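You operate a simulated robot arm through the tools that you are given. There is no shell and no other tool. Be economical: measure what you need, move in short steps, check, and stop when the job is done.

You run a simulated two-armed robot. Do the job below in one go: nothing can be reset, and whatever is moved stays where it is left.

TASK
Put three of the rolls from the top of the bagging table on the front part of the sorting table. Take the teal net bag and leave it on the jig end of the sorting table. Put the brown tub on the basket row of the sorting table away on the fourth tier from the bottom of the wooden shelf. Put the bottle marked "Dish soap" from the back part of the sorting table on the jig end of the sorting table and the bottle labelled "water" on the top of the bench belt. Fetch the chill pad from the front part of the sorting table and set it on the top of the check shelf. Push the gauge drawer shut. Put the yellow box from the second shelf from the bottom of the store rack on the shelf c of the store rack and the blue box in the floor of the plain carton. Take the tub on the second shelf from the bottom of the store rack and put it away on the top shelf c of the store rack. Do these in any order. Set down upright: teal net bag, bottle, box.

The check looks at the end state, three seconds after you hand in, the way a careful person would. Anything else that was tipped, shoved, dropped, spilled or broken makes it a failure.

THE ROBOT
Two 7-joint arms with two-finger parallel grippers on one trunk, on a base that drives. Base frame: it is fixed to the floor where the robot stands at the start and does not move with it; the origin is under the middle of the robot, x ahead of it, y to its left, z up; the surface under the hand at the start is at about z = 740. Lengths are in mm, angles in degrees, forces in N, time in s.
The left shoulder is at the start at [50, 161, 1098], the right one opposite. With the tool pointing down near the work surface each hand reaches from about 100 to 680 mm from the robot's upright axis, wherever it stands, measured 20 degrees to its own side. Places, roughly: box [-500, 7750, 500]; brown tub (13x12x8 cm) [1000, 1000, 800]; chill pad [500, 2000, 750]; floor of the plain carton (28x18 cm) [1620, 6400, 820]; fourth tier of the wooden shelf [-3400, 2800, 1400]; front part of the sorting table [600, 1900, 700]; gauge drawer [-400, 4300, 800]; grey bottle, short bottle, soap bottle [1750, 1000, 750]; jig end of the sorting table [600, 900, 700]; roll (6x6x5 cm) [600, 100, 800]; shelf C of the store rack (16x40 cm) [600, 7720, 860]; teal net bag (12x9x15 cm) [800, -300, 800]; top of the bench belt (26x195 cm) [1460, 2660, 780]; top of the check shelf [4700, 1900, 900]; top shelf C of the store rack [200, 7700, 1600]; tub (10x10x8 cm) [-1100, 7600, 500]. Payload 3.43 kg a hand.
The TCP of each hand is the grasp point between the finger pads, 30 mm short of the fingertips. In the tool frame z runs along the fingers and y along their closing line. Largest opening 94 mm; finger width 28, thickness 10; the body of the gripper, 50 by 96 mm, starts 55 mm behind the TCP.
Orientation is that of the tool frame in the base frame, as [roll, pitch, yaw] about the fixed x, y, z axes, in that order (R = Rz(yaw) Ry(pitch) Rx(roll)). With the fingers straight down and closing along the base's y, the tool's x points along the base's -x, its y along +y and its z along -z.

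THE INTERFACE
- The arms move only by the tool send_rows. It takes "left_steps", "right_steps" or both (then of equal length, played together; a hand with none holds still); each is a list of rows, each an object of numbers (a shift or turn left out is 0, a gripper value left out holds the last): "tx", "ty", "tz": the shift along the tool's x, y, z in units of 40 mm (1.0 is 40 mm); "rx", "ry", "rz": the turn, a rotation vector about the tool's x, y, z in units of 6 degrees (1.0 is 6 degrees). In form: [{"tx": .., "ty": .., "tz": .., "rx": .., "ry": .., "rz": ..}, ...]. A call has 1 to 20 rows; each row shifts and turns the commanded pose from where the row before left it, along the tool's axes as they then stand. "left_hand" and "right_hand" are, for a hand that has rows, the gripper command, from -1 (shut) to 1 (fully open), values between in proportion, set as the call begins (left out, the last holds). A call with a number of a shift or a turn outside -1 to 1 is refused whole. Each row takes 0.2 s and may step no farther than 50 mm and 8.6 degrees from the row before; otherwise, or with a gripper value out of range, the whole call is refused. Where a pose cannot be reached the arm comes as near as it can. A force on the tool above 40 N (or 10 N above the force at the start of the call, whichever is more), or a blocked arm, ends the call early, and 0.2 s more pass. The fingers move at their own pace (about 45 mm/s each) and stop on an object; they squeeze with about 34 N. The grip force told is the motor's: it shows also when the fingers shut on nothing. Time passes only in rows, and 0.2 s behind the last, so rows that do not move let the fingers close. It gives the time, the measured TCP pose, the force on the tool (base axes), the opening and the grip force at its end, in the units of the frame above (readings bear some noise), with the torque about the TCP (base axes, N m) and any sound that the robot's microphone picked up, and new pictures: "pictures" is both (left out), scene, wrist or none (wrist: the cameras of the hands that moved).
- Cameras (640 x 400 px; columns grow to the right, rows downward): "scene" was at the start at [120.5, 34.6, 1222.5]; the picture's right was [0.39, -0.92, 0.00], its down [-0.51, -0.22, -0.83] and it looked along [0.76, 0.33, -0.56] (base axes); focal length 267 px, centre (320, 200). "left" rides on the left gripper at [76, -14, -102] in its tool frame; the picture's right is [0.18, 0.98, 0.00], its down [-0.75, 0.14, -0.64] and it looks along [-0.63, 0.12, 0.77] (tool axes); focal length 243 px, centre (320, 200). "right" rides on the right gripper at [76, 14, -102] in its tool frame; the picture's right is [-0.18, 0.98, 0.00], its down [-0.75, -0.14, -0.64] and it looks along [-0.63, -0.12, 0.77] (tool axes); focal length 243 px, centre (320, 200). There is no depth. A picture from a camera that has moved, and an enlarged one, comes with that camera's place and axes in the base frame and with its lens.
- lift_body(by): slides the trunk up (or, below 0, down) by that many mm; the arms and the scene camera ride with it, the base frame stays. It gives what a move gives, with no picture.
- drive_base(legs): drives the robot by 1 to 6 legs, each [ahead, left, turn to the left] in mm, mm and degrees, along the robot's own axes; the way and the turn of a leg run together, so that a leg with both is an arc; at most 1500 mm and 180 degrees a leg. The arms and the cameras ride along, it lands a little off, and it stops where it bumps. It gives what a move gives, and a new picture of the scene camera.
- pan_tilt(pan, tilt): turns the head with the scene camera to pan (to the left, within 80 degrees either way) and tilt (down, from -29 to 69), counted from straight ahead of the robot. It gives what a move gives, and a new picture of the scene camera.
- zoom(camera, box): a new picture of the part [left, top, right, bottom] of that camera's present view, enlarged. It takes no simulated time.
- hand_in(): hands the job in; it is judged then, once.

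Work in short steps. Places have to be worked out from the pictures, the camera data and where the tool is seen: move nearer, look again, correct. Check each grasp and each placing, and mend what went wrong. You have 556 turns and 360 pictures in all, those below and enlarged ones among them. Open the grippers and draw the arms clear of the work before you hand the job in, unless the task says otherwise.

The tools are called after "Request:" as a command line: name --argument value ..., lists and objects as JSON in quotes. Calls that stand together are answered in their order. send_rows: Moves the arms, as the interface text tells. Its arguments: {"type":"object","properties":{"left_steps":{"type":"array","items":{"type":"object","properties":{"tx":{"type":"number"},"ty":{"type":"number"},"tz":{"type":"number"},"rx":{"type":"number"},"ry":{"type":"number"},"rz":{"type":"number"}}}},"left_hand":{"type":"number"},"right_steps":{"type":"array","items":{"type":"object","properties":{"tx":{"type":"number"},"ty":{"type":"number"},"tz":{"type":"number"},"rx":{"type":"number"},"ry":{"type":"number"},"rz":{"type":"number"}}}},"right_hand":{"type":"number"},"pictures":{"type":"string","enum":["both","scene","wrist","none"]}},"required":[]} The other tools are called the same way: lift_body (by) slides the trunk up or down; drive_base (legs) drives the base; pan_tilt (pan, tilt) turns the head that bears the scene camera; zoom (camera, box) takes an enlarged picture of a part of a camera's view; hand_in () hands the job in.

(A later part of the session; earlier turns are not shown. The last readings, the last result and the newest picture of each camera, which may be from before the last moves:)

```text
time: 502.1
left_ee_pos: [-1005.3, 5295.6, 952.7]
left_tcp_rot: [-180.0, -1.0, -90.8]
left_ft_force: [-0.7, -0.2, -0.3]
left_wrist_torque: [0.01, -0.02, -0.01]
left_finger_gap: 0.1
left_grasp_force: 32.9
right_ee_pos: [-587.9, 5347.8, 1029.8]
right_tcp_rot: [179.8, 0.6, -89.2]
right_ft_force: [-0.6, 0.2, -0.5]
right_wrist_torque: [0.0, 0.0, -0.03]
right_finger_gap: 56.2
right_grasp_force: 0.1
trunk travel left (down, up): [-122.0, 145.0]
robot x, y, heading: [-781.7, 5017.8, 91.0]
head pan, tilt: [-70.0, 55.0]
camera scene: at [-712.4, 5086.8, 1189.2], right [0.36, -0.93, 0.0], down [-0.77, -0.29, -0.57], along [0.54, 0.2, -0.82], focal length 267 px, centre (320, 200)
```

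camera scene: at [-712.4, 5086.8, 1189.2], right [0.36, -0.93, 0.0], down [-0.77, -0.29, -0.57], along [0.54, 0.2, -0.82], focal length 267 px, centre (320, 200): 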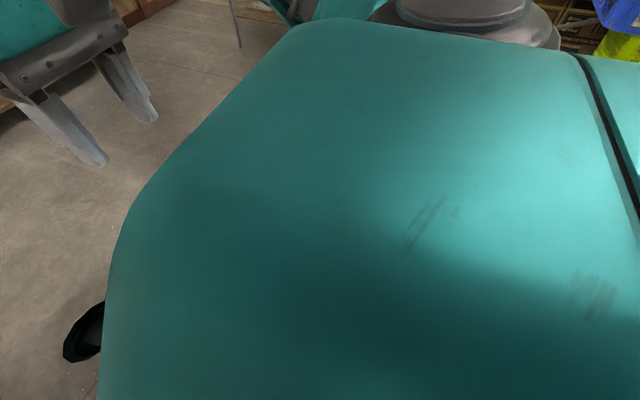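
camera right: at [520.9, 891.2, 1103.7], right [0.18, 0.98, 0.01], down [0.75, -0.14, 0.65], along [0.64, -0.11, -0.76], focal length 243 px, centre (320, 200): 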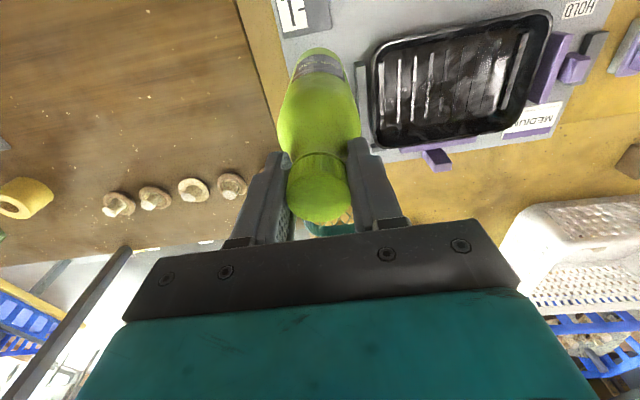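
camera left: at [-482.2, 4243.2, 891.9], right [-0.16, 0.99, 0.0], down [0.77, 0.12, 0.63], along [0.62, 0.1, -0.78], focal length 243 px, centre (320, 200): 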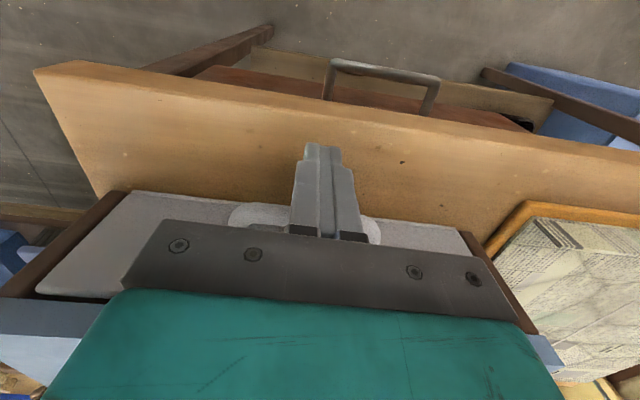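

The gap between stool and the bin is too narrow; go around the stool's left side.

Request:
drive_base --legs '[[-130, 0, 0], [0, 1280, 0], [1450, 0, 0], [0, -900, 0]]'

Request:
pan_tilt --pan 0 --tilt 20

```text
time: 529.2
left_ee_pos: [-1412.8, 6616.9, 952.9]
left_tcp_rot: [-180.0, -1.0, -89.7]
left_ft_force: [0.6, 0.3, 0.8]
left_wrist_torque: [0.02, -0.02, 0.01]
left_finger_gap: 0.0
left_grasp_force: 33.0
right_ee_pos: [-995.8, 6677.9, 1030.0]
right_tcp_rot: [179.7, 0.6, -88.0]
right_ft_force: [0.7, -0.4, -0.5]
right_wrist_torque: [-0.02, 0.02, 0.01]
right_finger_gap: 56.6
right_grasp_force: 0.1
trunk travel left (down, up): [-122.0, 145.0]
robot x, y, heading: [-1180.8, 6345.8, 92.0]
head pan, tilt: [-70.0, 55.0]
camera scene: at [-1115.2, 6414.0, 1189.2], right [0.37, -0.93, 0.0], down [-0.76, -0.31, -0.57], along [0.53, 0.21, -0.82], focal length 267 px, centre (320, 200)
```

scene: 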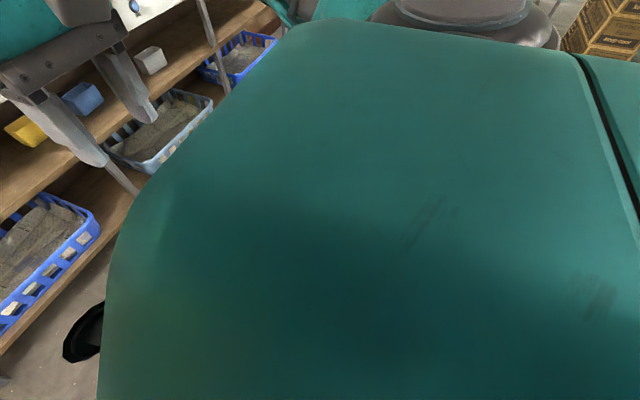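

```text
time: 530.6
left_ee_pos: [-1412.5, 6616.9, 954.4]
left_tcp_rot: [-179.9, -0.9, -89.7]
left_ft_force: [-0.8, 0.0, -0.7]
left_wrist_torque: [-0.01, 0.0, 0.01]
left_finger_gap: 0.0
left_grasp_force: 32.8
right_ee_pos: [-995.9, 6677.5, 1030.1]
right_tcp_rot: [179.7, 0.6, -88.1]
right_ft_force: [-0.3, 0.1, 0.3]
right_wrist_torque: [0.0, -0.02, -0.02]
right_finger_gap: 56.3
right_grasp_force: 0.1
trunk travel left (down, up): [-122.0, 145.0]
robot x, y, heading: [-1179.8, 6346.6, 92.0]
head pan, tilt: [0.0, 20.0]
camera scene: at [-1185.2, 6480.1, 1241.3], right [1.0, 0.03, 0.0], down [0.01, -0.34, -0.94], along [-0.03, 0.94, -0.34], focal length 267 px, centre (320, 200)
```

scene: 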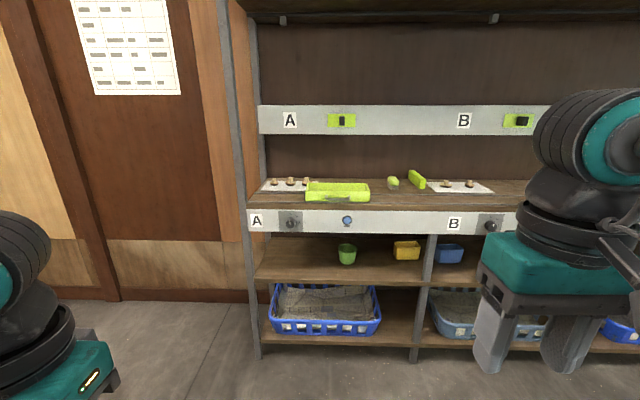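

Rack: second shelf z≈460, opening up to ~714 under the label panel; items sit ~150 mm deep. Zoom on them.

Request:
zoom --camera "scene" --box '[320, 220, 500, 300]'

```text
3.56 times, centred on (410, 260) of scene
camera zoom: at [-1185.2, 6480.1, 1241.3], right [1.0, 0.03, 0.0], down [0.01, -0.34, -0.94], along [-0.03, 0.94, -0.34], focal length 951 px, centre (0, -13)
```

zoom: 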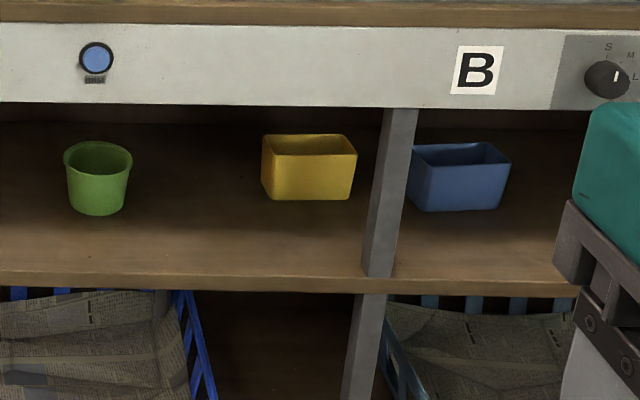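

Items are pots/boxes wider than the gripper; I'll pinch their side walls with the hand pitched ~30° below horizontal (closing along x). Lower the trunk and pitch the right hand.

Request:
lift_body --by -115

Request:
send_rows --right_steps '[{"ry": -1}, {"ry": -1}, {"ry": -1}, {"ry": -1}, {"ry": -1}, {"ry": -1}, {"ry": -1}, {"ry": -1}, {"ry": -1}, {"ry": -1}]' --right_hand 0 --pictures "both"

```text
time: 532.0
left_ee_pos: [-1412.8, 6616.1, 838.1]
left_tcp_rot: [180.0, -1.1, -89.7]
left_ft_force: [-0.1, -0.3, 0.4]
left_wrist_torque: [-0.03, -0.02, -0.03]
left_finger_gap: 0.0
left_grasp_force: 32.6
right_ee_pos: [-995.9, 6677.2, 914.0]
right_tcp_rot: [179.7, 0.6, -88.1]
right_ft_force: [-0.8, -0.6, 0.0]
right_wrist_torque: [-0.01, -0.01, 0.01]
right_finger_gap: 56.6
right_grasp_force: 0.1
trunk travel left (down, up): [-7.0, 260.0]
robot x, y, heading: [-1179.6, 6347.0, 91.9]
head pan, tilt: [0.0, 20.0]
```

```text
time: 534.2
left_ee_pos: [-1412.2, 6617.8, 838.3]
left_tcp_rot: [-180.0, -1.0, -89.6]
left_ft_force: [-0.4, -0.3, 0.1]
left_wrist_torque: [0.01, -0.02, -0.02]
left_finger_gap: 0.0
left_grasp_force: 32.9
right_ee_pos: [-1019.2, 6773.5, 962.0]
right_tcp_rot: [179.5, 60.7, -88.5]
right_ft_force: [-0.4, 0.3, -0.6]
right_wrist_torque: [-0.01, -0.02, 0.01]
right_finger_gap: 47.0
right_grasp_force: 0.0
right hand out of reach, approached as far as the arm can: row 5, 6, 7, 8, 9, 10
trunk travel left (down, up): [-7.0, 260.0]
robot x, y, heading: [-1175.7, 6349.1, 92.0]
head pan, tilt: [0.0, 20.0]
camera scene: at [-1185.3, 6480.1, 1126.3], right [1.0, 0.03, 0.0], down [0.01, -0.34, -0.94], along [-0.03, 0.94, -0.34], focal length 267 px, centre (320, 200)
camera right: at [-1028.6, 6646.3, 947.3], right [-0.98, 0.06, 0.16], down [0.15, -0.19, 0.97], along [0.09, 0.98, 0.17], focal length 243 px, centre (320, 200)
```

scene: 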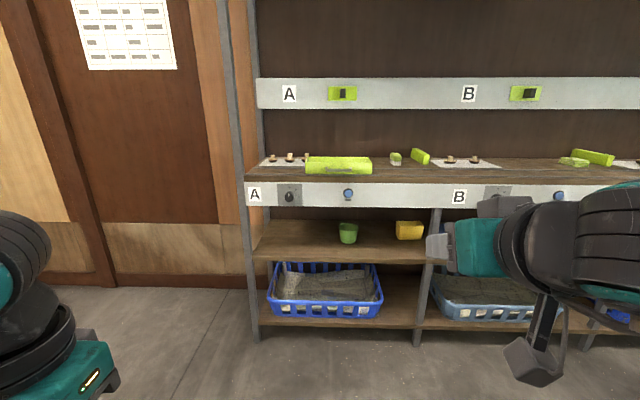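
right: 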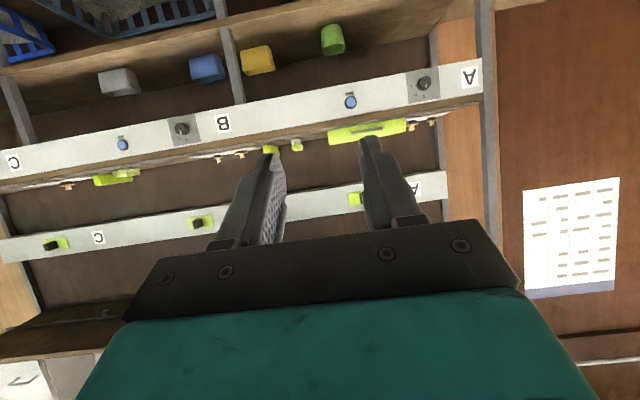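

The pitch is set (30° below horizontal). Lower the hand straight down to z≈540 in front of the rack.

Request:
send_rows --right_steps '[{"tx": 0.92, "tz": 0.53}, {"tx": 0.92, "tz": 0.53}, {"tx": 0.92, "tz": 0.53}, {"tx": 0.92, "tz": 0.53}, {"tx": 0.92, "tz": 0.53}, {"tx": 0.92, "tz": 0.53}, {"tx": 0.92, "tz": 0.53}, {"tx": 0.92, "tz": 0.53}, {"tx": 0.92, "tz": 0.53}, {"tx": 0.8, "tz": 0.46}]' --pictures "both"

```text
time: 536.4
left_ee_pos: [-1412.8, 6616.5, 838.6]
left_tcp_rot: [180.0, -1.0, -89.6]
left_ft_force: [-0.3, 0.5, -0.2]
left_wrist_torque: [0.01, 0.03, 0.0]
left_finger_gap: 0.0
left_grasp_force: 33.1
right_ee_pos: [-1141.8, 6791.8, 621.9]
right_tcp_rot: [179.8, 60.3, -88.5]
right_ft_force: [-0.7, 0.2, -0.7]
right_wrist_torque: [0.04, -0.01, -0.03]
right_finger_gap: 46.9
right_grasp_force: 0.0
right hand out of reach, approached as far as the arm can: row 1, 4, 5, 6, 7, 8, 9, 10
trunk travel left (down, up): [-7.0, 260.0]
robot x, y, heading: [-1178.2, 6344.3, 92.0]
head pan, tilt: [0.0, 20.0]
camera scene: at [-1185.3, 6480.1, 1126.4], right [1.0, 0.03, 0.0], down [0.01, -0.34, -0.94], along [-0.03, 0.94, -0.34], focal length 267 px, centre (320, 200)
camera right: at [-1152.2, 6664.7, 607.4], right [-0.98, 0.06, 0.16], down [0.15, -0.18, 0.97], along [0.09, 0.98, 0.17], focal length 243 px, centre (320, 200)
```

scene: 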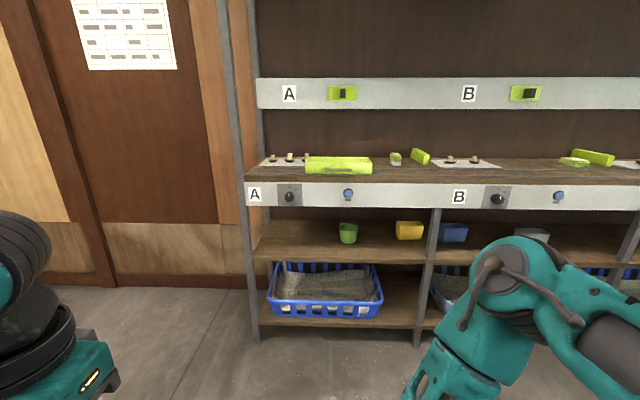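
right: 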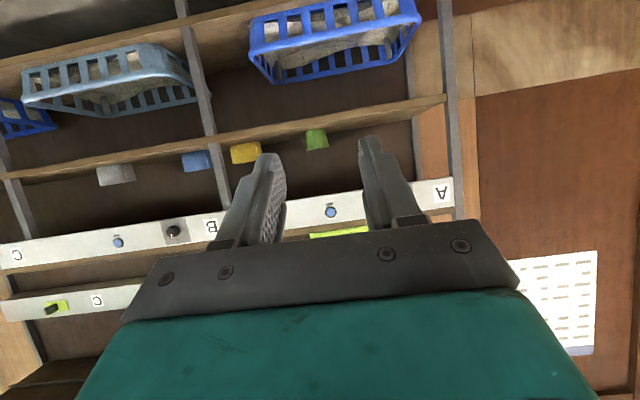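

Request:
send_rows --right_steps '[{"tx": 0.2, "tz": 0.8, "ty": -0.4}, {"tx": 0.2, "tz": 0.8, "ty": -0.4}, {"tx": 0.2, "tz": 0.8, "ty": -0.4}, {"tx": 0.2, "tz": 0.8, "ty": -0.4}, {"tx": 0.2, "tz": 0.8, "ty": -0.4}]' --pictures "scene"

```text
time: 537.6
left_ee_pos: [-1413.2, 6616.6, 839.1]
left_tcp_rot: [-179.9, -1.0, -89.6]
left_ft_force: [0.7, 0.1, 0.9]
left_wrist_torque: [-0.01, 0.03, 0.01]
left_finger_gap: 0.0
left_grasp_force: 32.5
right_ee_pos: [-1155.3, 6929.2, 564.0]
right_tcp_rot: [-179.8, 60.1, -88.5]
right_ft_force: [-0.6, -0.3, 0.0]
right_wrist_torque: [-0.02, 0.0, 0.0]
right_finger_gap: 47.1
right_grasp_force: 0.1
right hand out of reach, approached as far as the arm can: row 1, 2, 3, 4, 5
trunk travel left (down, up): [-7.0, 260.0]
robot x, y, heading: [-1180.7, 6344.9, 92.3]
head pan, tilt: [0.0, 20.0]
camera scene: at [-1185.2, 6480.2, 1126.3], right [1.0, 0.03, 0.0], down [0.01, -0.34, -0.94], along [-0.03, 0.94, -0.34], focal length 267 px, centre (320, 200)
```

scene: 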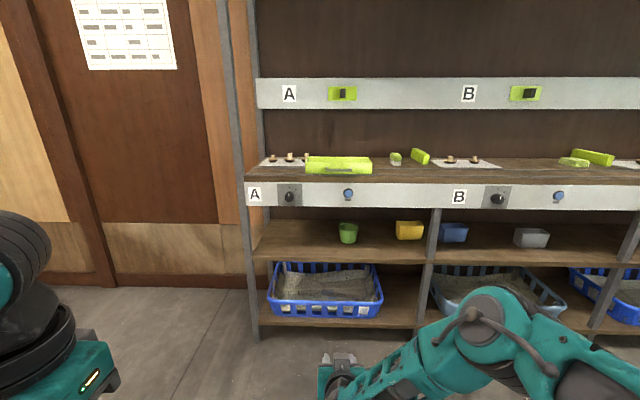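

Works when extended (z 564, 584 ahead). Lower the last 25 mm, then approach with the base.

Request:
send_rows --right_steps '[{"tx": 0.3, "tz": 0.17}, {"tx": 0.3, "tz": 0.17}]' --pictures "none"

Request:
drive_base --legs '[[450, -110, -2]]'

Request:
zoom --camera "right" --box '[0, 0, 640, 400]'

```text
time: 538.2
left_ee_pos: [-1412.6, 6616.3, 839.1]
left_tcp_rot: [-180.0, -0.9, -89.6]
left_ft_force: [-0.3, -0.1, -0.6]
left_wrist_torque: [0.01, -0.01, 0.0]
left_finger_gap: 0.1
left_grasp_force: 33.1
right_ee_pos: [-1168.7, 6934.2, 545.3]
right_tcp_rot: [179.9, 60.3, -88.4]
right_ft_force: [-0.2, 0.4, 0.1]
right_wrist_torque: [0.02, 0.03, 0.03]
right_finger_gap: 47.1
right_grasp_force: 0.1
right hand out of reach, approached as far as the arm can: row 1, 2
trunk travel left (down, up): [-7.0, 260.0]
robot x, y, heading: [-1180.7, 6349.0, 92.1]
head pan, tilt: [0.0, 20.0]
```

```text
time: 541.0
left_ee_pos: [-1302.7, 7077.6, 838.1]
left_tcp_rot: [-180.0, -1.0, -91.7]
left_ft_force: [-0.1, 0.1, -0.1]
left_wrist_torque: [0.02, -0.02, 0.01]
left_finger_gap: 0.0
left_grasp_force: 32.9
right_ee_pos: [-1049.9, 7388.7, 544.8]
right_tcp_rot: [179.9, 60.3, -90.3]
right_ft_force: [0.5, 0.9, 0.4]
right_wrist_torque: [-0.01, 0.0, 0.03]
right_finger_gap: 46.9
right_grasp_force: 0.0
trunk travel left (down, up): [-7.0, 260.0]
robot x, y, heading: [-1077.3, 6803.8, 90.1]
head pan, tilt: [0.0, 20.0]
camera scene: at [-1079.5, 6934.7, 1126.3], right [1.0, 0.0, 0.0], down [0.0, -0.34, -0.94], along [0.0, 0.94, -0.34], focal length 267 px, centre (320, 200)
```

scene: 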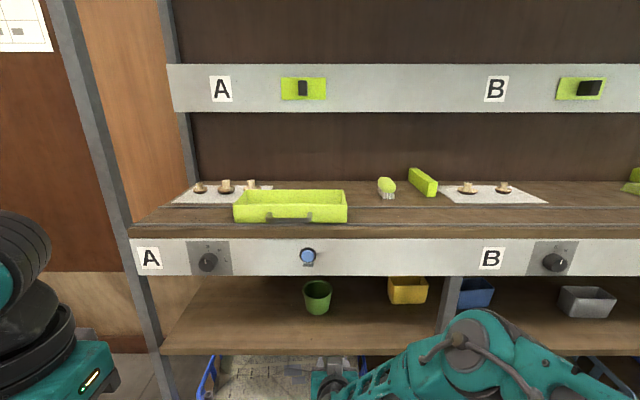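

```text
1.00 times, centred on (320, 200) of right (not enlarged: the box is as wide or as high as the picture)
camera zoom: at [-1063.4, 7261.9, 531.3], right [-0.98, 0.1, 0.16], down [0.14, -0.18, 0.97], along [0.12, 0.98, 0.17], focal length 243 px, centre (320, 200)
```

zoom: 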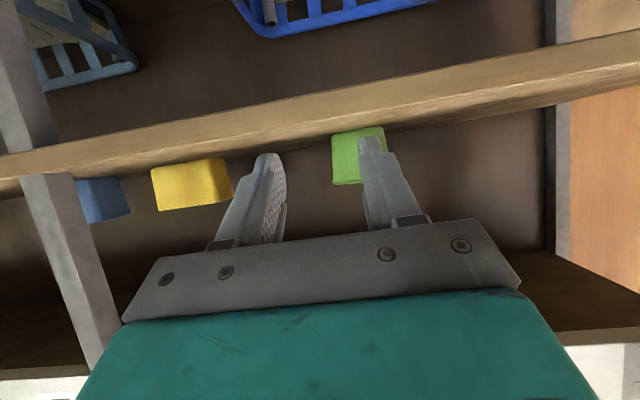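

Triangulating again: shelf 2 surface z≈501, front y≈7467; tub centre ≈[-1089,7637], rim z≈581. Raise the hand 27 mm and approach 150 mm.

Request:
send_rows --right_steps '[{"tx": -0.3, "tz": -0.17}, {"tx": -0.3, "tz": -0.17}]' --pictures "none"

Request:
drive_base --legs '[[140, 0, 0]]'

Request:
zoom --camera "right" --box '[0, 0, 640, 400]'

```text
time: 541.6
left_ee_pos: [-1304.0, 7079.2, 838.9]
left_tcp_rot: [180.0, -1.0, -91.6]
left_ft_force: [0.5, 0.1, 0.0]
left_wrist_torque: [0.0, 0.01, -0.01]
left_finger_gap: 0.1
left_grasp_force: 32.7
right_ee_pos: [-1049.0, 7388.7, 573.3]
right_tcp_rot: [179.9, 60.2, -90.5]
right_ft_force: [0.6, 0.4, -0.7]
right_wrist_torque: [-0.04, 0.01, -0.04]
right_finger_gap: 46.9
right_grasp_force: 0.0
trunk travel left (down, up): [-7.0, 260.0]
robot x, y, heading: [-1080.2, 6802.7, 89.8]
head pan, tilt: [0.0, 20.0]
```

```text
time: 543.0
left_ee_pos: [-1302.2, 7218.6, 838.3]
left_tcp_rot: [-179.9, -1.0, -91.8]
left_ft_force: [0.8, 0.2, 0.1]
left_wrist_torque: [0.0, -0.03, 0.02]
left_finger_gap: 0.0
left_grasp_force: 33.1
right_ee_pos: [-1048.6, 7528.3, 574.1]
right_tcp_rot: [179.9, 60.2, -90.3]
right_ft_force: [-0.6, -0.6, -0.2]
right_wrist_torque: [-0.02, 0.03, -0.01]
right_finger_gap: 47.0
right_grasp_force: 0.0
trunk travel left (down, up): [-7.0, 260.0]
robot x, y, heading: [-1079.8, 6940.8, 89.8]
head pan, tilt: [0.0, 20.0]
camera scene: at [-1079.4, 7074.7, 1126.3], right [1.0, 0.0, 0.0], down [0.0, -0.34, -0.94], along [0.0, 0.94, -0.34], focal length 267 px, centre (320, 200)
```

scene: 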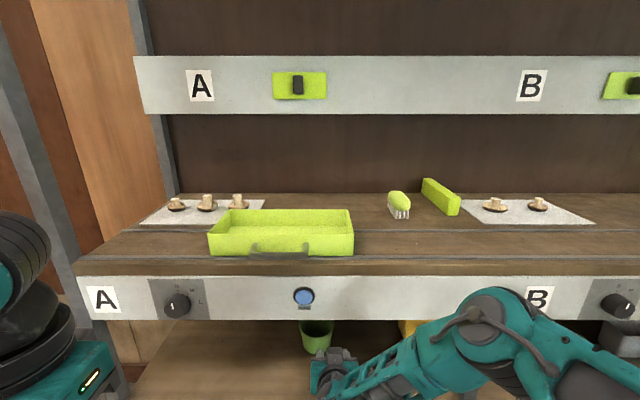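

```text
1.00 times, centred on (320, 200) of right (not enlarged: the box is as wide or as high as the picture)
camera zoom: at [-1062.6, 7402.0, 559.1], right [-0.98, 0.1, 0.16], down [0.14, -0.18, 0.97], along [0.12, 0.98, 0.17], focal length 243 px, centre (320, 200)
```

zoom: 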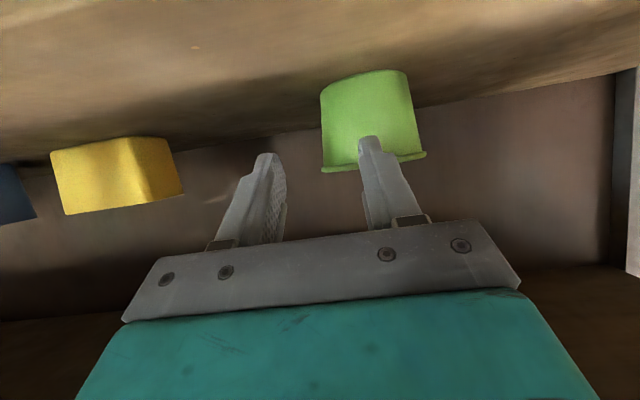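

Right wall at x≈-1040. Nudge +8 mm x, +4 mm z, then advance 105.

Request:
send_rows --right_steps '[{"ty": -0.2, "tx": -0.1, "tz": -0.05}]' --pictures "none"

Request:
drive_base --legs '[[60, 0, 0]]'

Request:
zoom --camera "right" --box '[0, 0, 640, 400]'

```text
time: 543.4
left_ee_pos: [-1300.5, 7219.6, 839.3]
left_tcp_rot: [180.0, -1.0, -91.7]
left_ft_force: [0.9, 0.7, 0.1]
left_wrist_torque: [0.0, 0.01, 0.01]
left_finger_gap: 0.1
left_grasp_force: 32.8
right_ee_pos: [-1039.7, 7528.8, 577.1]
right_tcp_rot: [179.9, 60.2, -90.4]
right_ft_force: [-0.5, 0.2, -0.1]
right_wrist_torque: [-0.01, 0.01, 0.03]
right_finger_gap: 47.2
right_grasp_force: 0.0
trunk travel left (down, up): [-7.0, 260.0]
robot x, y, heading: [-1076.3, 6940.8, 90.0]
head pan, tilt: [0.0, 20.0]
```

```text
time: 544.3
left_ee_pos: [-1302.2, 7279.2, 839.2]
left_tcp_rot: [-180.0, -1.0, -91.7]
left_ft_force: [0.7, -0.4, 1.2]
left_wrist_torque: [-0.01, -0.03, 0.0]
left_finger_gap: 0.0
left_grasp_force: 32.2
right_ee_pos: [-1040.3, 7588.3, 577.0]
right_tcp_rot: [-180.0, 60.2, -90.5]
right_ft_force: [-0.2, -0.1, -0.1]
right_wrist_torque: [0.02, -0.01, 0.01]
right_finger_gap: 47.1
right_grasp_force: 0.1
trunk travel left (down, up): [-7.0, 260.0]
robot x, y, heading: [-1078.9, 7000.3, 90.2]
head pan, tilt: [0.0, 20.0]
camera scene: at [-1079.4, 7134.3, 1126.3], right [1.0, 0.0, 0.0], down [0.0, -0.34, -0.94], along [0.0, 0.94, -0.34], focal length 267 px, centre (320, 200)
```

scene: 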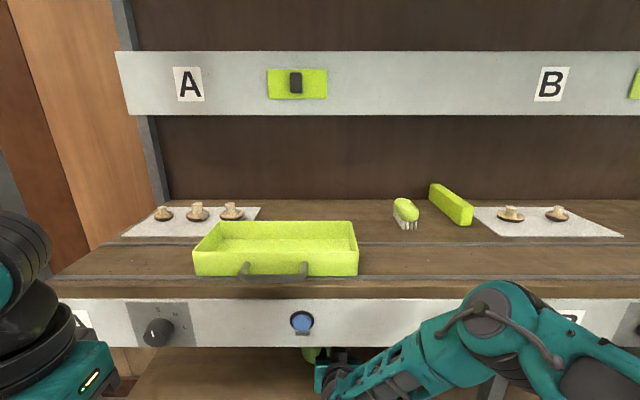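

```text
1.00 times, centred on (320, 200) of right (not enlarged: the box is as wide or as high as the picture)
camera zoom: at [-1054.6, 7461.4, 563.2], right [-0.98, 0.1, 0.16], down [0.14, -0.18, 0.97], along [0.12, 0.98, 0.17], focal length 243 px, centre (320, 200)
```

zoom: 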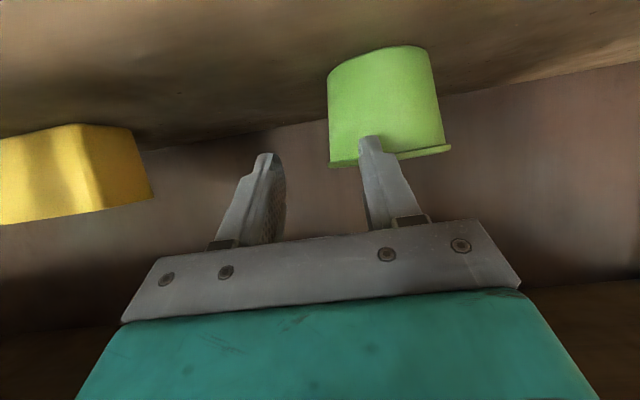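

The fingertip is below the rim, in front of the pot. Back off and up, move the base 65 closer, then insert along the finger axis.

Request:
send_rows --right_steps '[{"tx": 0.06, "tz": -0.75}, {"tx": 0.06, "tz": -0.75}, {"tx": 0.05, "tz": -0.72}]' --pictures "none"

Request:
drive_base --legs '[[65, 0, 0]]'

Request:
zoom --camera "right" --box '[0, 0, 640, 400]'

```text
time: 545.1
left_ee_pos: [-1301.4, 7280.5, 838.9]
left_tcp_rot: [-180.0, -1.0, -91.7]
left_ft_force: [-1.5, 0.3, -0.4]
left_wrist_torque: [0.04, 0.0, 0.01]
left_finger_gap: 0.0
left_grasp_force: 32.5
right_ee_pos: [-1041.2, 7507.6, 616.2]
right_tcp_rot: [179.9, 60.2, -90.5]
right_ft_force: [-0.2, -0.3, 0.0]
right_wrist_torque: [-0.02, 0.01, -0.03]
right_finger_gap: 47.1
right_grasp_force: 0.0
trunk travel left (down, up): [-7.0, 260.0]
robot x, y, heading: [-1081.5, 7001.3, 90.1]
head pan, tilt: [0.0, 20.0]
```

```text
time: 546.1
left_ee_pos: [-1301.3, 7343.3, 838.2]
left_tcp_rot: [180.0, -1.0, -91.7]
left_ft_force: [0.7, -0.3, 0.0]
left_wrist_torque: [-0.01, -0.01, 0.02]
left_finger_gap: 0.0
left_grasp_force: 32.7
right_ee_pos: [-1040.4, 7572.3, 614.3]
right_tcp_rot: [179.8, 60.2, -90.4]
right_ft_force: [-0.1, -0.1, 0.4]
right_wrist_torque: [-0.01, 0.01, -0.02]
right_finger_gap: 46.9
right_grasp_force: 0.0
trunk travel left (down, up): [-7.0, 260.0]
robot x, y, heading: [-1078.0, 7062.6, 90.0]
head pan, tilt: [0.0, 20.0]
camera scene: at [-1079.3, 7198.5, 1126.3], right [1.0, 0.0, 0.0], down [0.0, -0.34, -0.94], along [0.0, 0.94, -0.34], focal length 267 px, centre (320, 200)
```

scene: 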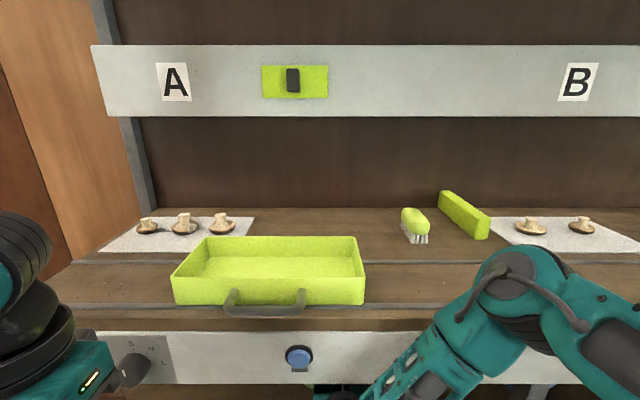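

```text
1.00 times, centred on (320, 200) of right (not enlarged: the box is as wide or as high as the picture)
camera zoom: at [-1055.3, 7445.5, 601.4], right [-0.98, 0.1, 0.16], down [0.14, -0.18, 0.97], along [0.12, 0.98, 0.17], focal length 243 px, centre (320, 200)
```

zoom: 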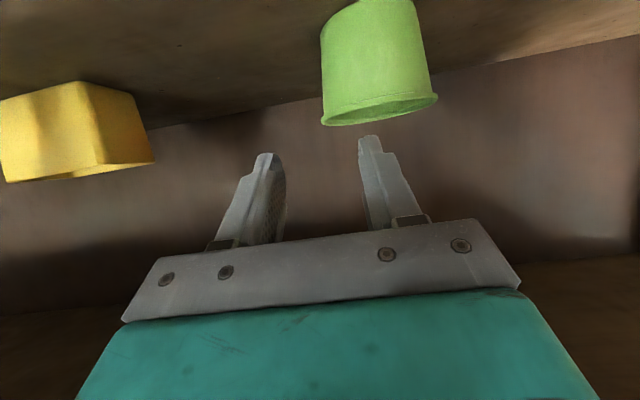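

Geometry good; insert 80 mm along the finger axis.

Request:
send_rows --right_steps '[{"tz": 0.4}, {"tz": 0.4}, {"tz": 0.4}, {"tz": 0.4}, {"tz": 0.4}]' --pictures "wrist"

```text
time: 547.5
left_ee_pos: [-1300.7, 7338.8, 838.4]
left_tcp_rot: [-180.0, -0.8, -91.7]
left_ft_force: [0.1, 0.4, 0.0]
left_wrist_torque: [0.03, -0.01, -0.01]
left_finger_gap: 0.0
left_grasp_force: 33.0
right_ee_pos: [-1051.2, 7613.6, 560.2]
right_tcp_rot: [179.5, 57.4, -88.7]
right_ft_force: [0.1, -0.7, 0.3]
right_wrist_torque: [-0.02, 0.04, 0.01]
right_finger_gap: 47.0
right_grasp_force: 0.0
trunk travel left (down, up): [-7.0, 260.0]
robot x, y, heading: [-1076.8, 7058.8, 89.8]
head pan, tilt: [0.0, 20.0]
stopped in row 5 (right hand): the arm was blocked; the commanded pose is now the measured one
camera right: at [-1061.6, 7485.1, 552.3], right [-0.98, 0.07, 0.16], down [0.15, -0.13, 0.98], along [0.09, 0.99, 0.12], focal length 243 px, centre (320, 200)
```

right: 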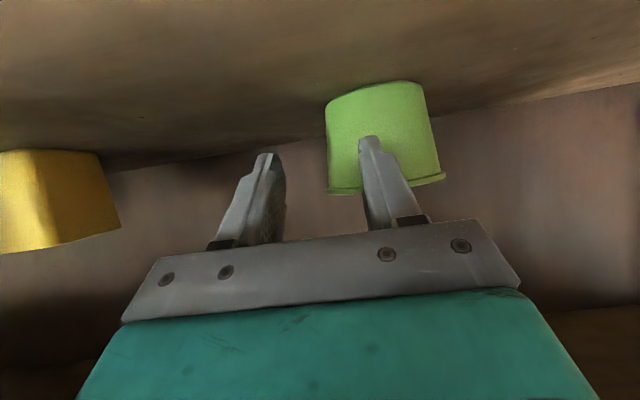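

The forearm touched the shelf panel. Back off; instead extend the arm more, carry it in above the rim, then lower with the trunk.

Request:
drive_base --legs '[[-150, 0, 0]]'

Request:
send_rows --right_steps '[{"ry": -0.45}, {"tx": -0.5, "tz": 0.4}, {"tx": -0.3, "tz": 0.4}]' --pictures "scene"

```text
time: 548.9
left_ee_pos: [-1302.3, 7188.4, 838.4]
left_tcp_rot: [-179.9, -1.0, -91.7]
left_ft_force: [-1.6, -0.4, -1.0]
left_wrist_torque: [-0.01, 0.05, -0.01]
left_finger_gap: 0.2
left_grasp_force: 32.5
right_ee_pos: [-1050.8, 7470.0, 563.5]
right_tcp_rot: [179.5, 57.8, -89.0]
right_ft_force: [-0.2, -0.2, -0.5]
right_wrist_torque: [0.01, -0.02, 0.0]
right_finger_gap: 47.1
right_grasp_force: 0.1
trunk travel left (down, up): [-7.0, 260.0]
robot x, y, heading: [-1077.0, 6912.7, 90.0]
head pan, tilt: [0.0, 20.0]
camera scene: at [-1079.3, 7044.6, 1126.4], right [1.0, 0.0, 0.0], down [0.0, -0.34, -0.94], along [0.0, 0.94, -0.34], focal length 267 px, centre (320, 200)
```

scene: 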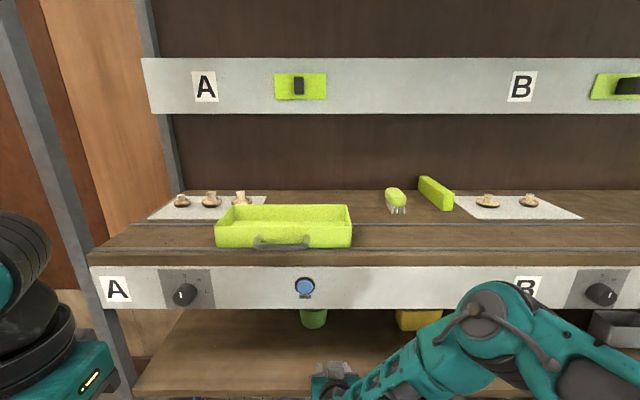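

```text
time: 549.7
left_ee_pos: [-1301.8, 7189.2, 837.8]
left_tcp_rot: [180.0, -1.0, -91.7]
left_ft_force: [0.8, -0.5, -0.2]
left_wrist_torque: [0.0, 0.02, 0.04]
left_finger_gap: 0.1
left_grasp_force: 33.6
right_ee_pos: [-1057.2, 7515.3, 580.7]
right_tcp_rot: [179.7, 60.5, -89.0]
right_ft_force: [0.6, 0.3, 0.7]
right_wrist_torque: [0.02, 0.01, 0.01]
right_finger_gap: 47.1
right_grasp_force: 0.1
right hand out of reach, approached as far as the arm can: row 1
trunk travel left (down, up): [-7.0, 260.0]
robot x, y, heading: [-1077.1, 6914.3, 90.0]
head pan, tilt: [0.0, 20.0]
camera scene: at [-1079.3, 7044.7, 1126.3], right [1.0, 0.0, 0.0], down [0.0, -0.34, -0.94], along [0.0, 0.94, -0.34], focal length 267 px, centre (320, 200)
```

scene: 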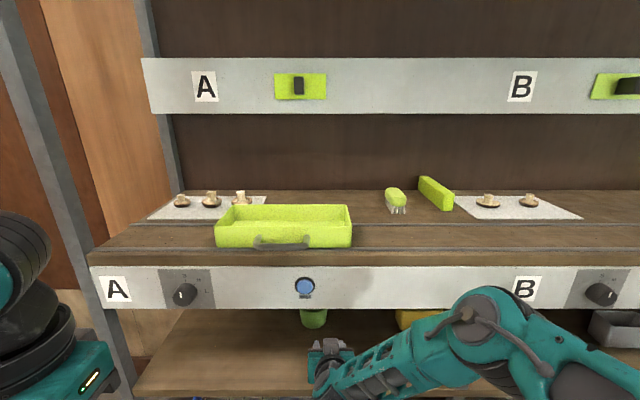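

Request:
send_rows --right_steps '[{"tx": -0.5, "tz": 0.85, "ty": -0.2}, {"tx": -0.5, "tz": 0.85, "ty": -0.2}]' --pictures "none"

```text
time: 550.3
left_ee_pos: [-1302.3, 7189.6, 838.9]
left_tcp_rot: [-180.0, -1.0, -91.8]
left_ft_force: [0.5, 0.7, -0.8]
left_wrist_torque: [-0.01, 0.01, 0.04]
left_finger_gap: 0.1
left_grasp_force: 33.6
right_ee_pos: [-1042.6, 7594.6, 580.8]
right_tcp_rot: [179.5, 60.4, -89.0]
right_ft_force: [-0.5, 1.5, -0.3]
right_wrist_torque: [-0.01, 0.01, 0.02]
right_finger_gap: 47.1
right_grasp_force: 0.0
trunk travel left (down, up): [-7.0, 260.0]
robot x, y, heading: [-1076.4, 6909.8, 89.8]
head pan, tilt: [0.0, 20.0]
```

Now it extends to 685 ahead. Back up-and-out, move base 40 closer, and insert along the finger axis again.

Request:
send_rows --right_steps '[{"tx": -0.04, "tz": -0.9}, {"tx": -0.04, "tz": -0.9}]' --pictures "none"

Request:
drive_base --legs '[[40, 0, 0]]'

Request:
zoom --camera "right" --box '[0, 0, 640, 400]'

```text
time: 550.9
left_ee_pos: [-1302.4, 7189.5, 838.0]
left_tcp_rot: [180.0, -1.1, -91.7]
left_ft_force: [0.4, 0.0, 0.3]
left_wrist_torque: [-0.01, 0.0, 0.01]
left_finger_gap: 0.0
left_grasp_force: 33.2
right_ee_pos: [-1040.0, 7532.9, 620.5]
right_tcp_rot: [179.7, 60.6, -89.0]
right_ft_force: [-0.4, -0.1, -0.1]
right_wrist_torque: [0.01, 0.0, -0.01]
right_finger_gap: 46.9
right_grasp_force: 0.1
trunk travel left (down, up): [-7.0, 260.0]
robot x, y, heading: [-1077.4, 6911.7, 90.1]
head pan, tilt: [0.0, 20.0]
```

```text
time: 551.8
left_ee_pos: [-1302.1, 7230.1, 838.5]
left_tcp_rot: [-180.0, -1.1, -91.7]
left_ft_force: [0.1, -0.1, 0.4]
left_wrist_torque: [-0.03, 0.01, 0.03]
left_finger_gap: 0.2
left_grasp_force: 33.2
right_ee_pos: [-1039.9, 7573.1, 619.3]
right_tcp_rot: [179.6, 60.6, -89.2]
right_ft_force: [0.2, -0.6, -0.5]
right_wrist_torque: [0.02, -0.01, -0.01]
right_finger_gap: 47.3
right_grasp_force: 0.1
trunk travel left (down, up): [-7.0, 260.0]
robot x, y, heading: [-1076.3, 6952.3, 90.3]
head pan, tilt: [0.0, 20.0]
camera scene: at [-1079.2, 7084.7, 1126.3], right [1.0, 0.0, 0.0], down [0.0, -0.34, -0.94], along [0.0, 0.94, -0.34], focal length 267 px, centre (320, 200)
```

scene: 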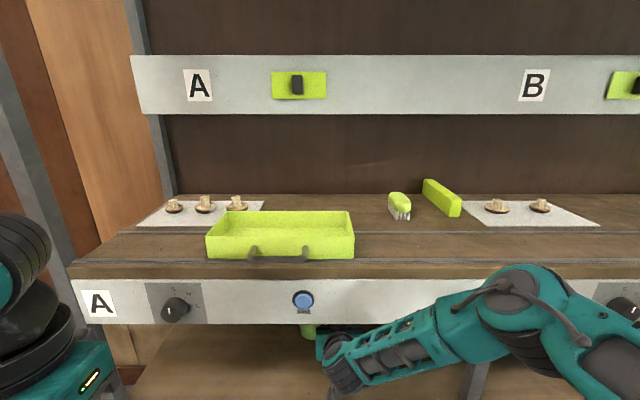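

```text
1.00 times, centred on (320, 200) of right (not enlarged: the box is as wide or as high as the picture)
camera zoom: at [-1051.1, 7447.1, 605.2], right [-0.98, 0.07, 0.16], down [0.15, -0.19, 0.97], along [0.1, 0.98, 0.17], focal length 243 px, centre (320, 200)
```

zoom: 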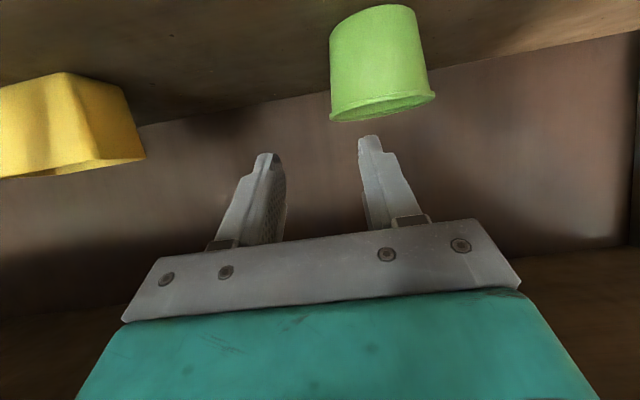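

Pot is at ≈[-1098,7670] (right wall x≈-1050, rim z≈572). Adjust and go in above the rim.

Request:
send_rows --right_steps '[{"ty": 0.25, "tx": -0.28, "tz": -0.16}]' --pictures "none"

Request:
drive_base --legs '[[40, 0, 0]]'

Request:
send_rows --right_steps '[{"tz": 0.5}, {"tz": 0.5}]' --pictures "wrist"

```text
time: 552.2
left_ee_pos: [-1301.9, 7229.3, 838.9]
left_tcp_rot: [180.0, -0.9, -91.7]
left_ft_force: [0.1, -0.2, 0.2]
left_wrist_torque: [0.0, 0.0, 0.0]
left_finger_gap: 0.1
left_grasp_force: 33.4
right_ee_pos: [-1050.0, 7574.6, 632.6]
right_tcp_rot: [179.5, 60.7, -89.0]
right_ft_force: [-0.1, 0.6, -0.8]
right_wrist_torque: [0.01, 0.0, 0.02]
right_finger_gap: 46.8
right_grasp_force: 0.2
trunk travel left (down, up): [-7.0, 260.0]
robot x, y, heading: [-1075.7, 6952.6, 90.0]
head pan, tilt: [0.0, 20.0]
```

```text
time: 553.1
left_ee_pos: [-1302.7, 7270.6, 836.4]
left_tcp_rot: [-179.9, -1.1, -91.7]
left_ft_force: [-0.2, -0.5, 0.3]
left_wrist_torque: [0.02, 0.03, 0.02]
left_finger_gap: 0.1
left_grasp_force: 33.3
right_ee_pos: [-1053.2, 7603.9, 618.0]
right_tcp_rot: [-180.0, 59.1, -88.1]
right_ft_force: [0.7, -0.3, -0.2]
right_wrist_torque: [0.01, 0.03, 0.01]
right_finger_gap: 46.9
right_grasp_force: 0.0
trunk travel left (down, up): [-7.0, 260.0]
robot x, y, heading: [-1079.0, 6994.2, 90.2]
head pan, tilt: [0.0, 20.0]
camera scene: at [-1079.9, 7126.3, 1125.4], right [1.0, 0.0, 0.0], down [0.0, -0.34, -0.94], along [0.0, 0.94, -0.34], focal length 267 px, centre (320, 200)
```

scene: 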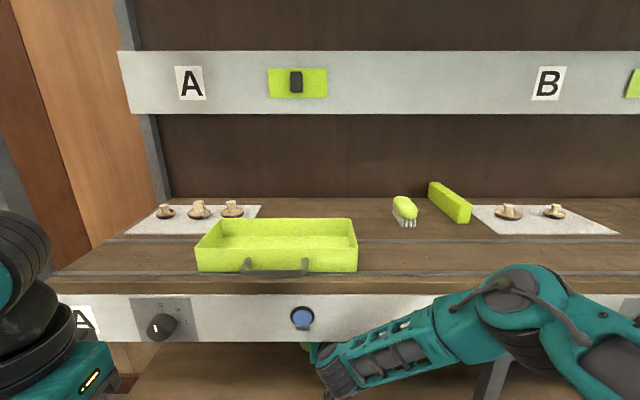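

```text
time: 553.7
left_ee_pos: [-1301.5, 7264.1, 841.5]
left_tcp_rot: [-180.0, -0.5, -91.7]
left_ft_force: [0.1, 0.6, 0.3]
left_wrist_torque: [-0.01, -0.01, 0.01]
left_finger_gap: 0.0
left_grasp_force: 33.2
right_ee_pos: [-1059.6, 7623.8, 594.9]
right_tcp_rot: [179.7, 58.4, -87.3]
right_ft_force: [-0.1, 0.0, -0.1]
right_wrist_torque: [0.03, -0.02, 0.0]
right_finger_gap: 47.0
right_grasp_force: 0.1
trunk travel left (down, up): [-7.0, 260.0]
robot x, y, heading: [-1076.0, 6988.1, 89.8]
head pan, tilt: [0.0, 20.0]
camera right: at [-1066.9, 7496.5, 585.5], right [-0.99, 0.05, 0.16], down [0.15, -0.14, 0.98], along [0.07, 0.99, 0.14], focal length 243 px, centre (320, 200)
```

right: 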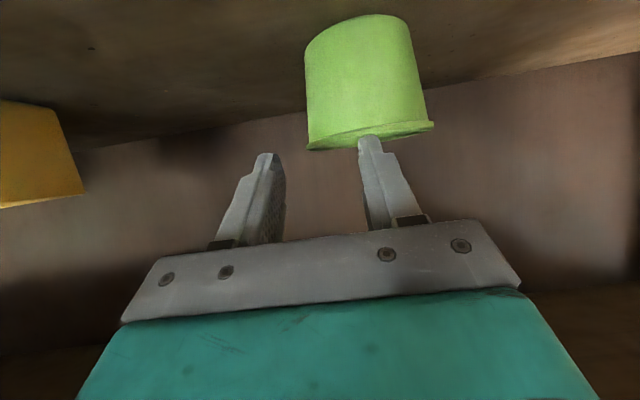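

Forearm brushed the panel again; back the base 45 mm and instead insert using more arm extension (lower elbow).

Request:
drive_base --legs '[[-60, 0, 0]]'

Request:
send_rows --right_steps '[{"ry": -0.35, "tx": -0.4, "ty": -0.1, "tz": 0.1}, {"tx": -0.3, "ty": -0.1, "tz": 0.2}]' --pictures "wrist"

```text
time: 554.6
left_ee_pos: [-1303.5, 7209.0, 839.0]
left_tcp_rot: [179.9, -1.0, -91.7]
left_ft_force: [-0.4, -0.2, 0.3]
left_wrist_torque: [-0.03, -0.01, -0.02]
left_finger_gap: 0.0
left_grasp_force: 32.8
right_ee_pos: [-1053.0, 7578.9, 600.5]
right_tcp_rot: [180.0, 59.3, -88.1]
right_ft_force: [0.5, 1.1, -0.3]
right_wrist_torque: [0.0, -0.03, -0.02]
right_finger_gap: 47.1
right_grasp_force: 0.0
trunk travel left (down, up): [-7.0, 260.0]
robot x, y, heading: [-1080.4, 6931.4, 89.9]
head pan, tilt: [0.0, 20.0]
camera scene: at [-1079.5, 7064.7, 1126.4], right [1.0, 0.0, 0.0], down [0.0, -0.34, -0.94], along [0.0, 0.94, -0.34], focal length 267 px, centre (320, 200)
```

scene: 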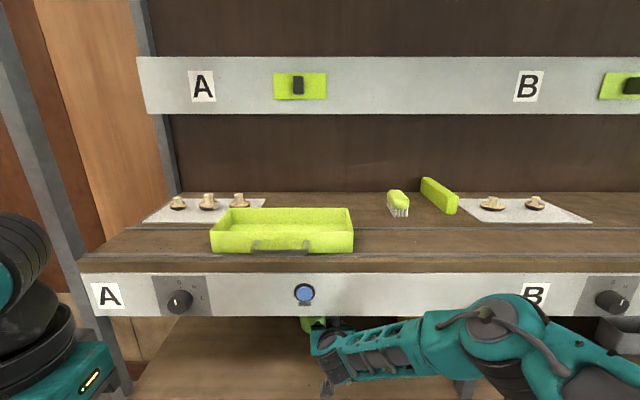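

```text
time: 555.2
left_ee_pos: [-1301.3, 7209.7, 839.1]
left_tcp_rot: [180.0, -1.0, -91.6]
left_ft_force: [-0.6, -0.2, 0.2]
left_wrist_torque: [0.04, 0.02, -0.02]
left_finger_gap: 0.0
left_grasp_force: 33.0
right_ee_pos: [-1045.3, 7603.2, 618.6]
right_tcp_rot: [-180.0, 61.4, -88.2]
right_ft_force: [0.2, -0.1, 0.2]
right_wrist_torque: [-0.01, -0.03, -0.01]
right_finger_gap: 47.0
right_grasp_force: 0.1
trunk travel left (down, up): [-7.0, 260.0]
robot x, y, heading: [-1079.1, 6933.5, 89.9]
head pan, tilt: [0.0, 20.0]
camera right: at [-1055.4, 7476.9, 602.8], right [-0.99, 0.06, 0.16], down [0.15, -0.2, 0.97], along [0.09, 0.98, 0.19], focal length 243 px, centre (320, 200)
```

right: 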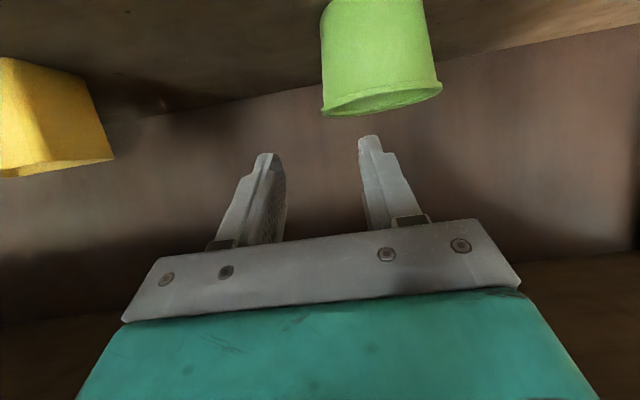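

Now well placed (rel 670 ahead). Insert ~75 mm along the axis.

Request:
send_rows --right_steps '[{"tz": 0.45, "ty": 0.12}, {"tz": 0.45}, {"tz": 0.45}, {"tz": 0.4}]' --pictures "wrist"

```text
time: 556.2
left_ee_pos: [-1301.1, 7209.3, 838.9]
left_tcp_rot: [-179.9, -1.0, -91.7]
left_ft_force: [0.3, 0.5, -0.5]
left_wrist_torque: [-0.01, -0.02, 0.01]
left_finger_gap: 0.0
left_grasp_force: 33.5
right_ee_pos: [-1049.9, 7639.4, 603.2]
right_tcp_rot: [179.9, 61.5, -88.3]
right_ft_force: [0.5, -0.3, 0.2]
right_wrist_torque: [0.03, 0.0, -0.02]
right_finger_gap: 46.9
right_grasp_force: 0.1
right hand out of reach, approached as far as the arm can: row 3, 4
trunk travel left (down, up): [-7.0, 260.0]
robot x, y, heading: [-1078.0, 6931.4, 89.9]
head pan, tilt: [0.0, 20.0]
camera right: at [-1059.4, 7513.0, 587.3], right [-0.99, 0.06, 0.16], down [0.15, -0.2, 0.97], along [0.09, 0.98, 0.19], focal length 243 px, centre (320, 200)
```

right: 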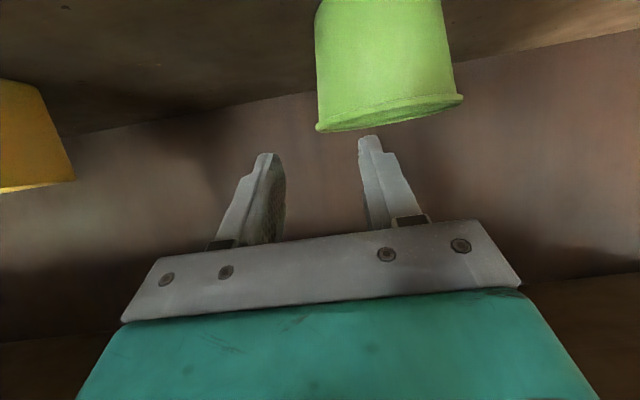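

Request:
drive_base --legs '[[38, 0, 0]]'

Request:
send_rows --right_steps '[{"tx": 0.3, "tz": 0.1}, {"tx": 0.3, "tz": 0.1}]' --pictures "wrist"

```text
time: 557.1
left_ee_pos: [-1302.6, 7245.6, 839.1]
left_tcp_rot: [180.0, -0.9, -91.6]
left_ft_force: [0.0, -1.3, -0.3]
left_wrist_torque: [-0.01, 0.01, 0.0]
left_finger_gap: 0.0
left_grasp_force: 33.6
right_ee_pos: [-1053.9, 7662.7, 580.5]
right_tcp_rot: [179.5, 59.2, -88.0]
right_ft_force: [-0.1, -0.6, 1.2]
right_wrist_torque: [0.01, 0.03, -0.01]
right_finger_gap: 47.4
right_grasp_force: 0.5
trunk travel left (down, up): [-7.0, 260.0]
robot x, y, heading: [-1078.4, 6970.8, 89.8]
head pan, tilt: [0.0, 20.0]
camera scene: at [-1079.2, 7101.3, 1126.0], right [1.0, 0.0, 0.0], down [0.0, -0.34, -0.94], along [0.0, 0.94, -0.34], focal length 267 px, centre (320, 200)
```

scene: 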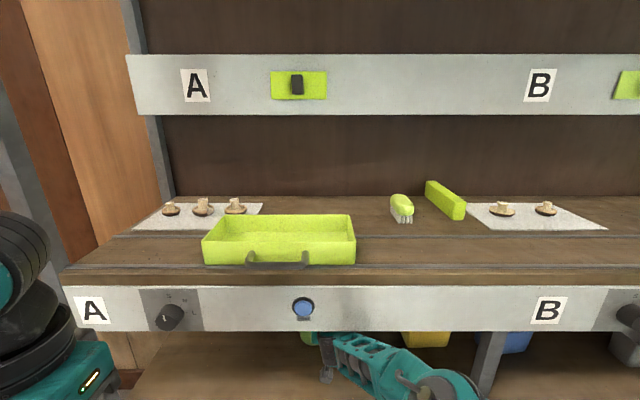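

```text
time: 557.7
left_ee_pos: [-1302.3, 7247.5, 837.9]
left_tcp_rot: [180.0, -1.0, -91.7]
left_ft_force: [0.0, 0.3, 0.6]
left_wrist_torque: [0.0, -0.02, 0.01]
left_finger_gap: 0.1
left_grasp_force: 32.7
right_ee_pos: [-1055.0, 7652.0, 564.5]
right_tcp_rot: [179.5, 59.1, -88.1]
right_ft_force: [-0.2, -0.5, -0.5]
right_wrist_torque: [-0.01, -0.04, 0.0]
right_finger_gap: 46.9
right_grasp_force: 0.0
right hand out of reach, approached as far as the arm can: row 1, 2
trunk travel left (down, up): [-7.0, 260.0]
robot x, y, heading: [-1081.2, 6968.1, 90.1]
head pan, tilt: [0.0, 20.0]
camera right: at [-1064.2, 7524.1, 553.2], right [-0.99, 0.05, 0.16], down [0.15, -0.16, 0.98], along [0.08, 0.99, 0.15], focal length 243 px, centre (320, 200)
```

right: 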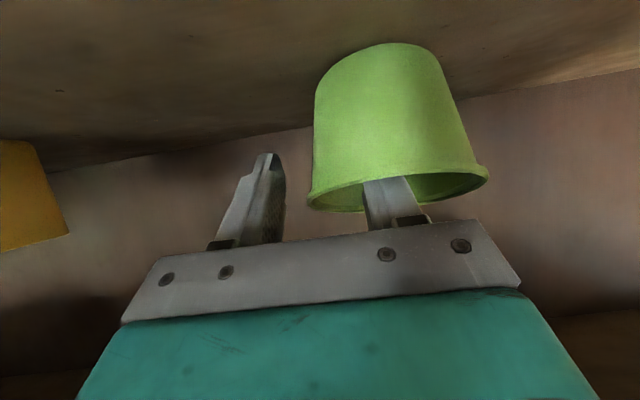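

The inner finger is inside the pot with the wall between the fingers. Close.

Request:
send_rows --right_steps '[{"tz": 0}, {"tz": 0}, {"tz": 0}, {"tz": 0}]' --right_hand -1 --pictures "wrist"

```text
time: 558.7
left_ee_pos: [-1303.1, 7246.9, 839.8]
left_tcp_rot: [-180.0, -1.1, -91.7]
left_ft_force: [-0.2, -0.5, 0.6]
left_wrist_torque: [0.0, -0.01, 0.01]
left_finger_gap: 0.0
left_grasp_force: 32.9
right_ee_pos: [-1057.0, 7651.1, 566.6]
right_tcp_rot: [179.4, 59.2, -88.0]
right_ft_force: [-1.3, -1.6, 5.2]
right_wrist_torque: [-0.12, 0.28, 0.09]
right_finger_gap: 15.7
right_grasp_force: 34.0
trunk travel left (down, up): [-7.0, 260.0]
robot x, y, heading: [-1080.5, 6970.0, 89.9]
head pan, tilt: [0.0, 20.0]
camera right: at [-1064.9, 7524.4, 554.2], right [-0.99, 0.05, 0.16], down [0.15, -0.16, 0.98], along [0.08, 0.99, 0.15], focal length 243 px, centre (320, 200)
```

right: 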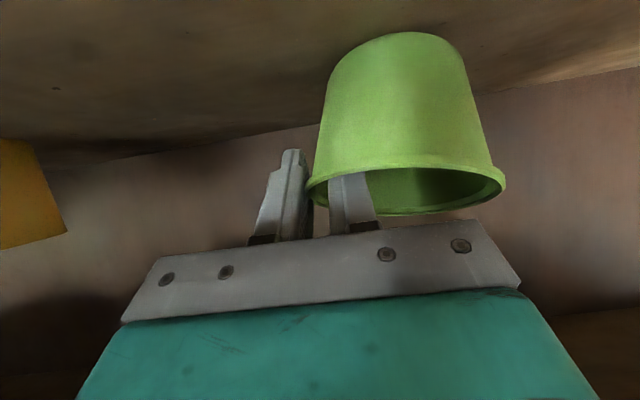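

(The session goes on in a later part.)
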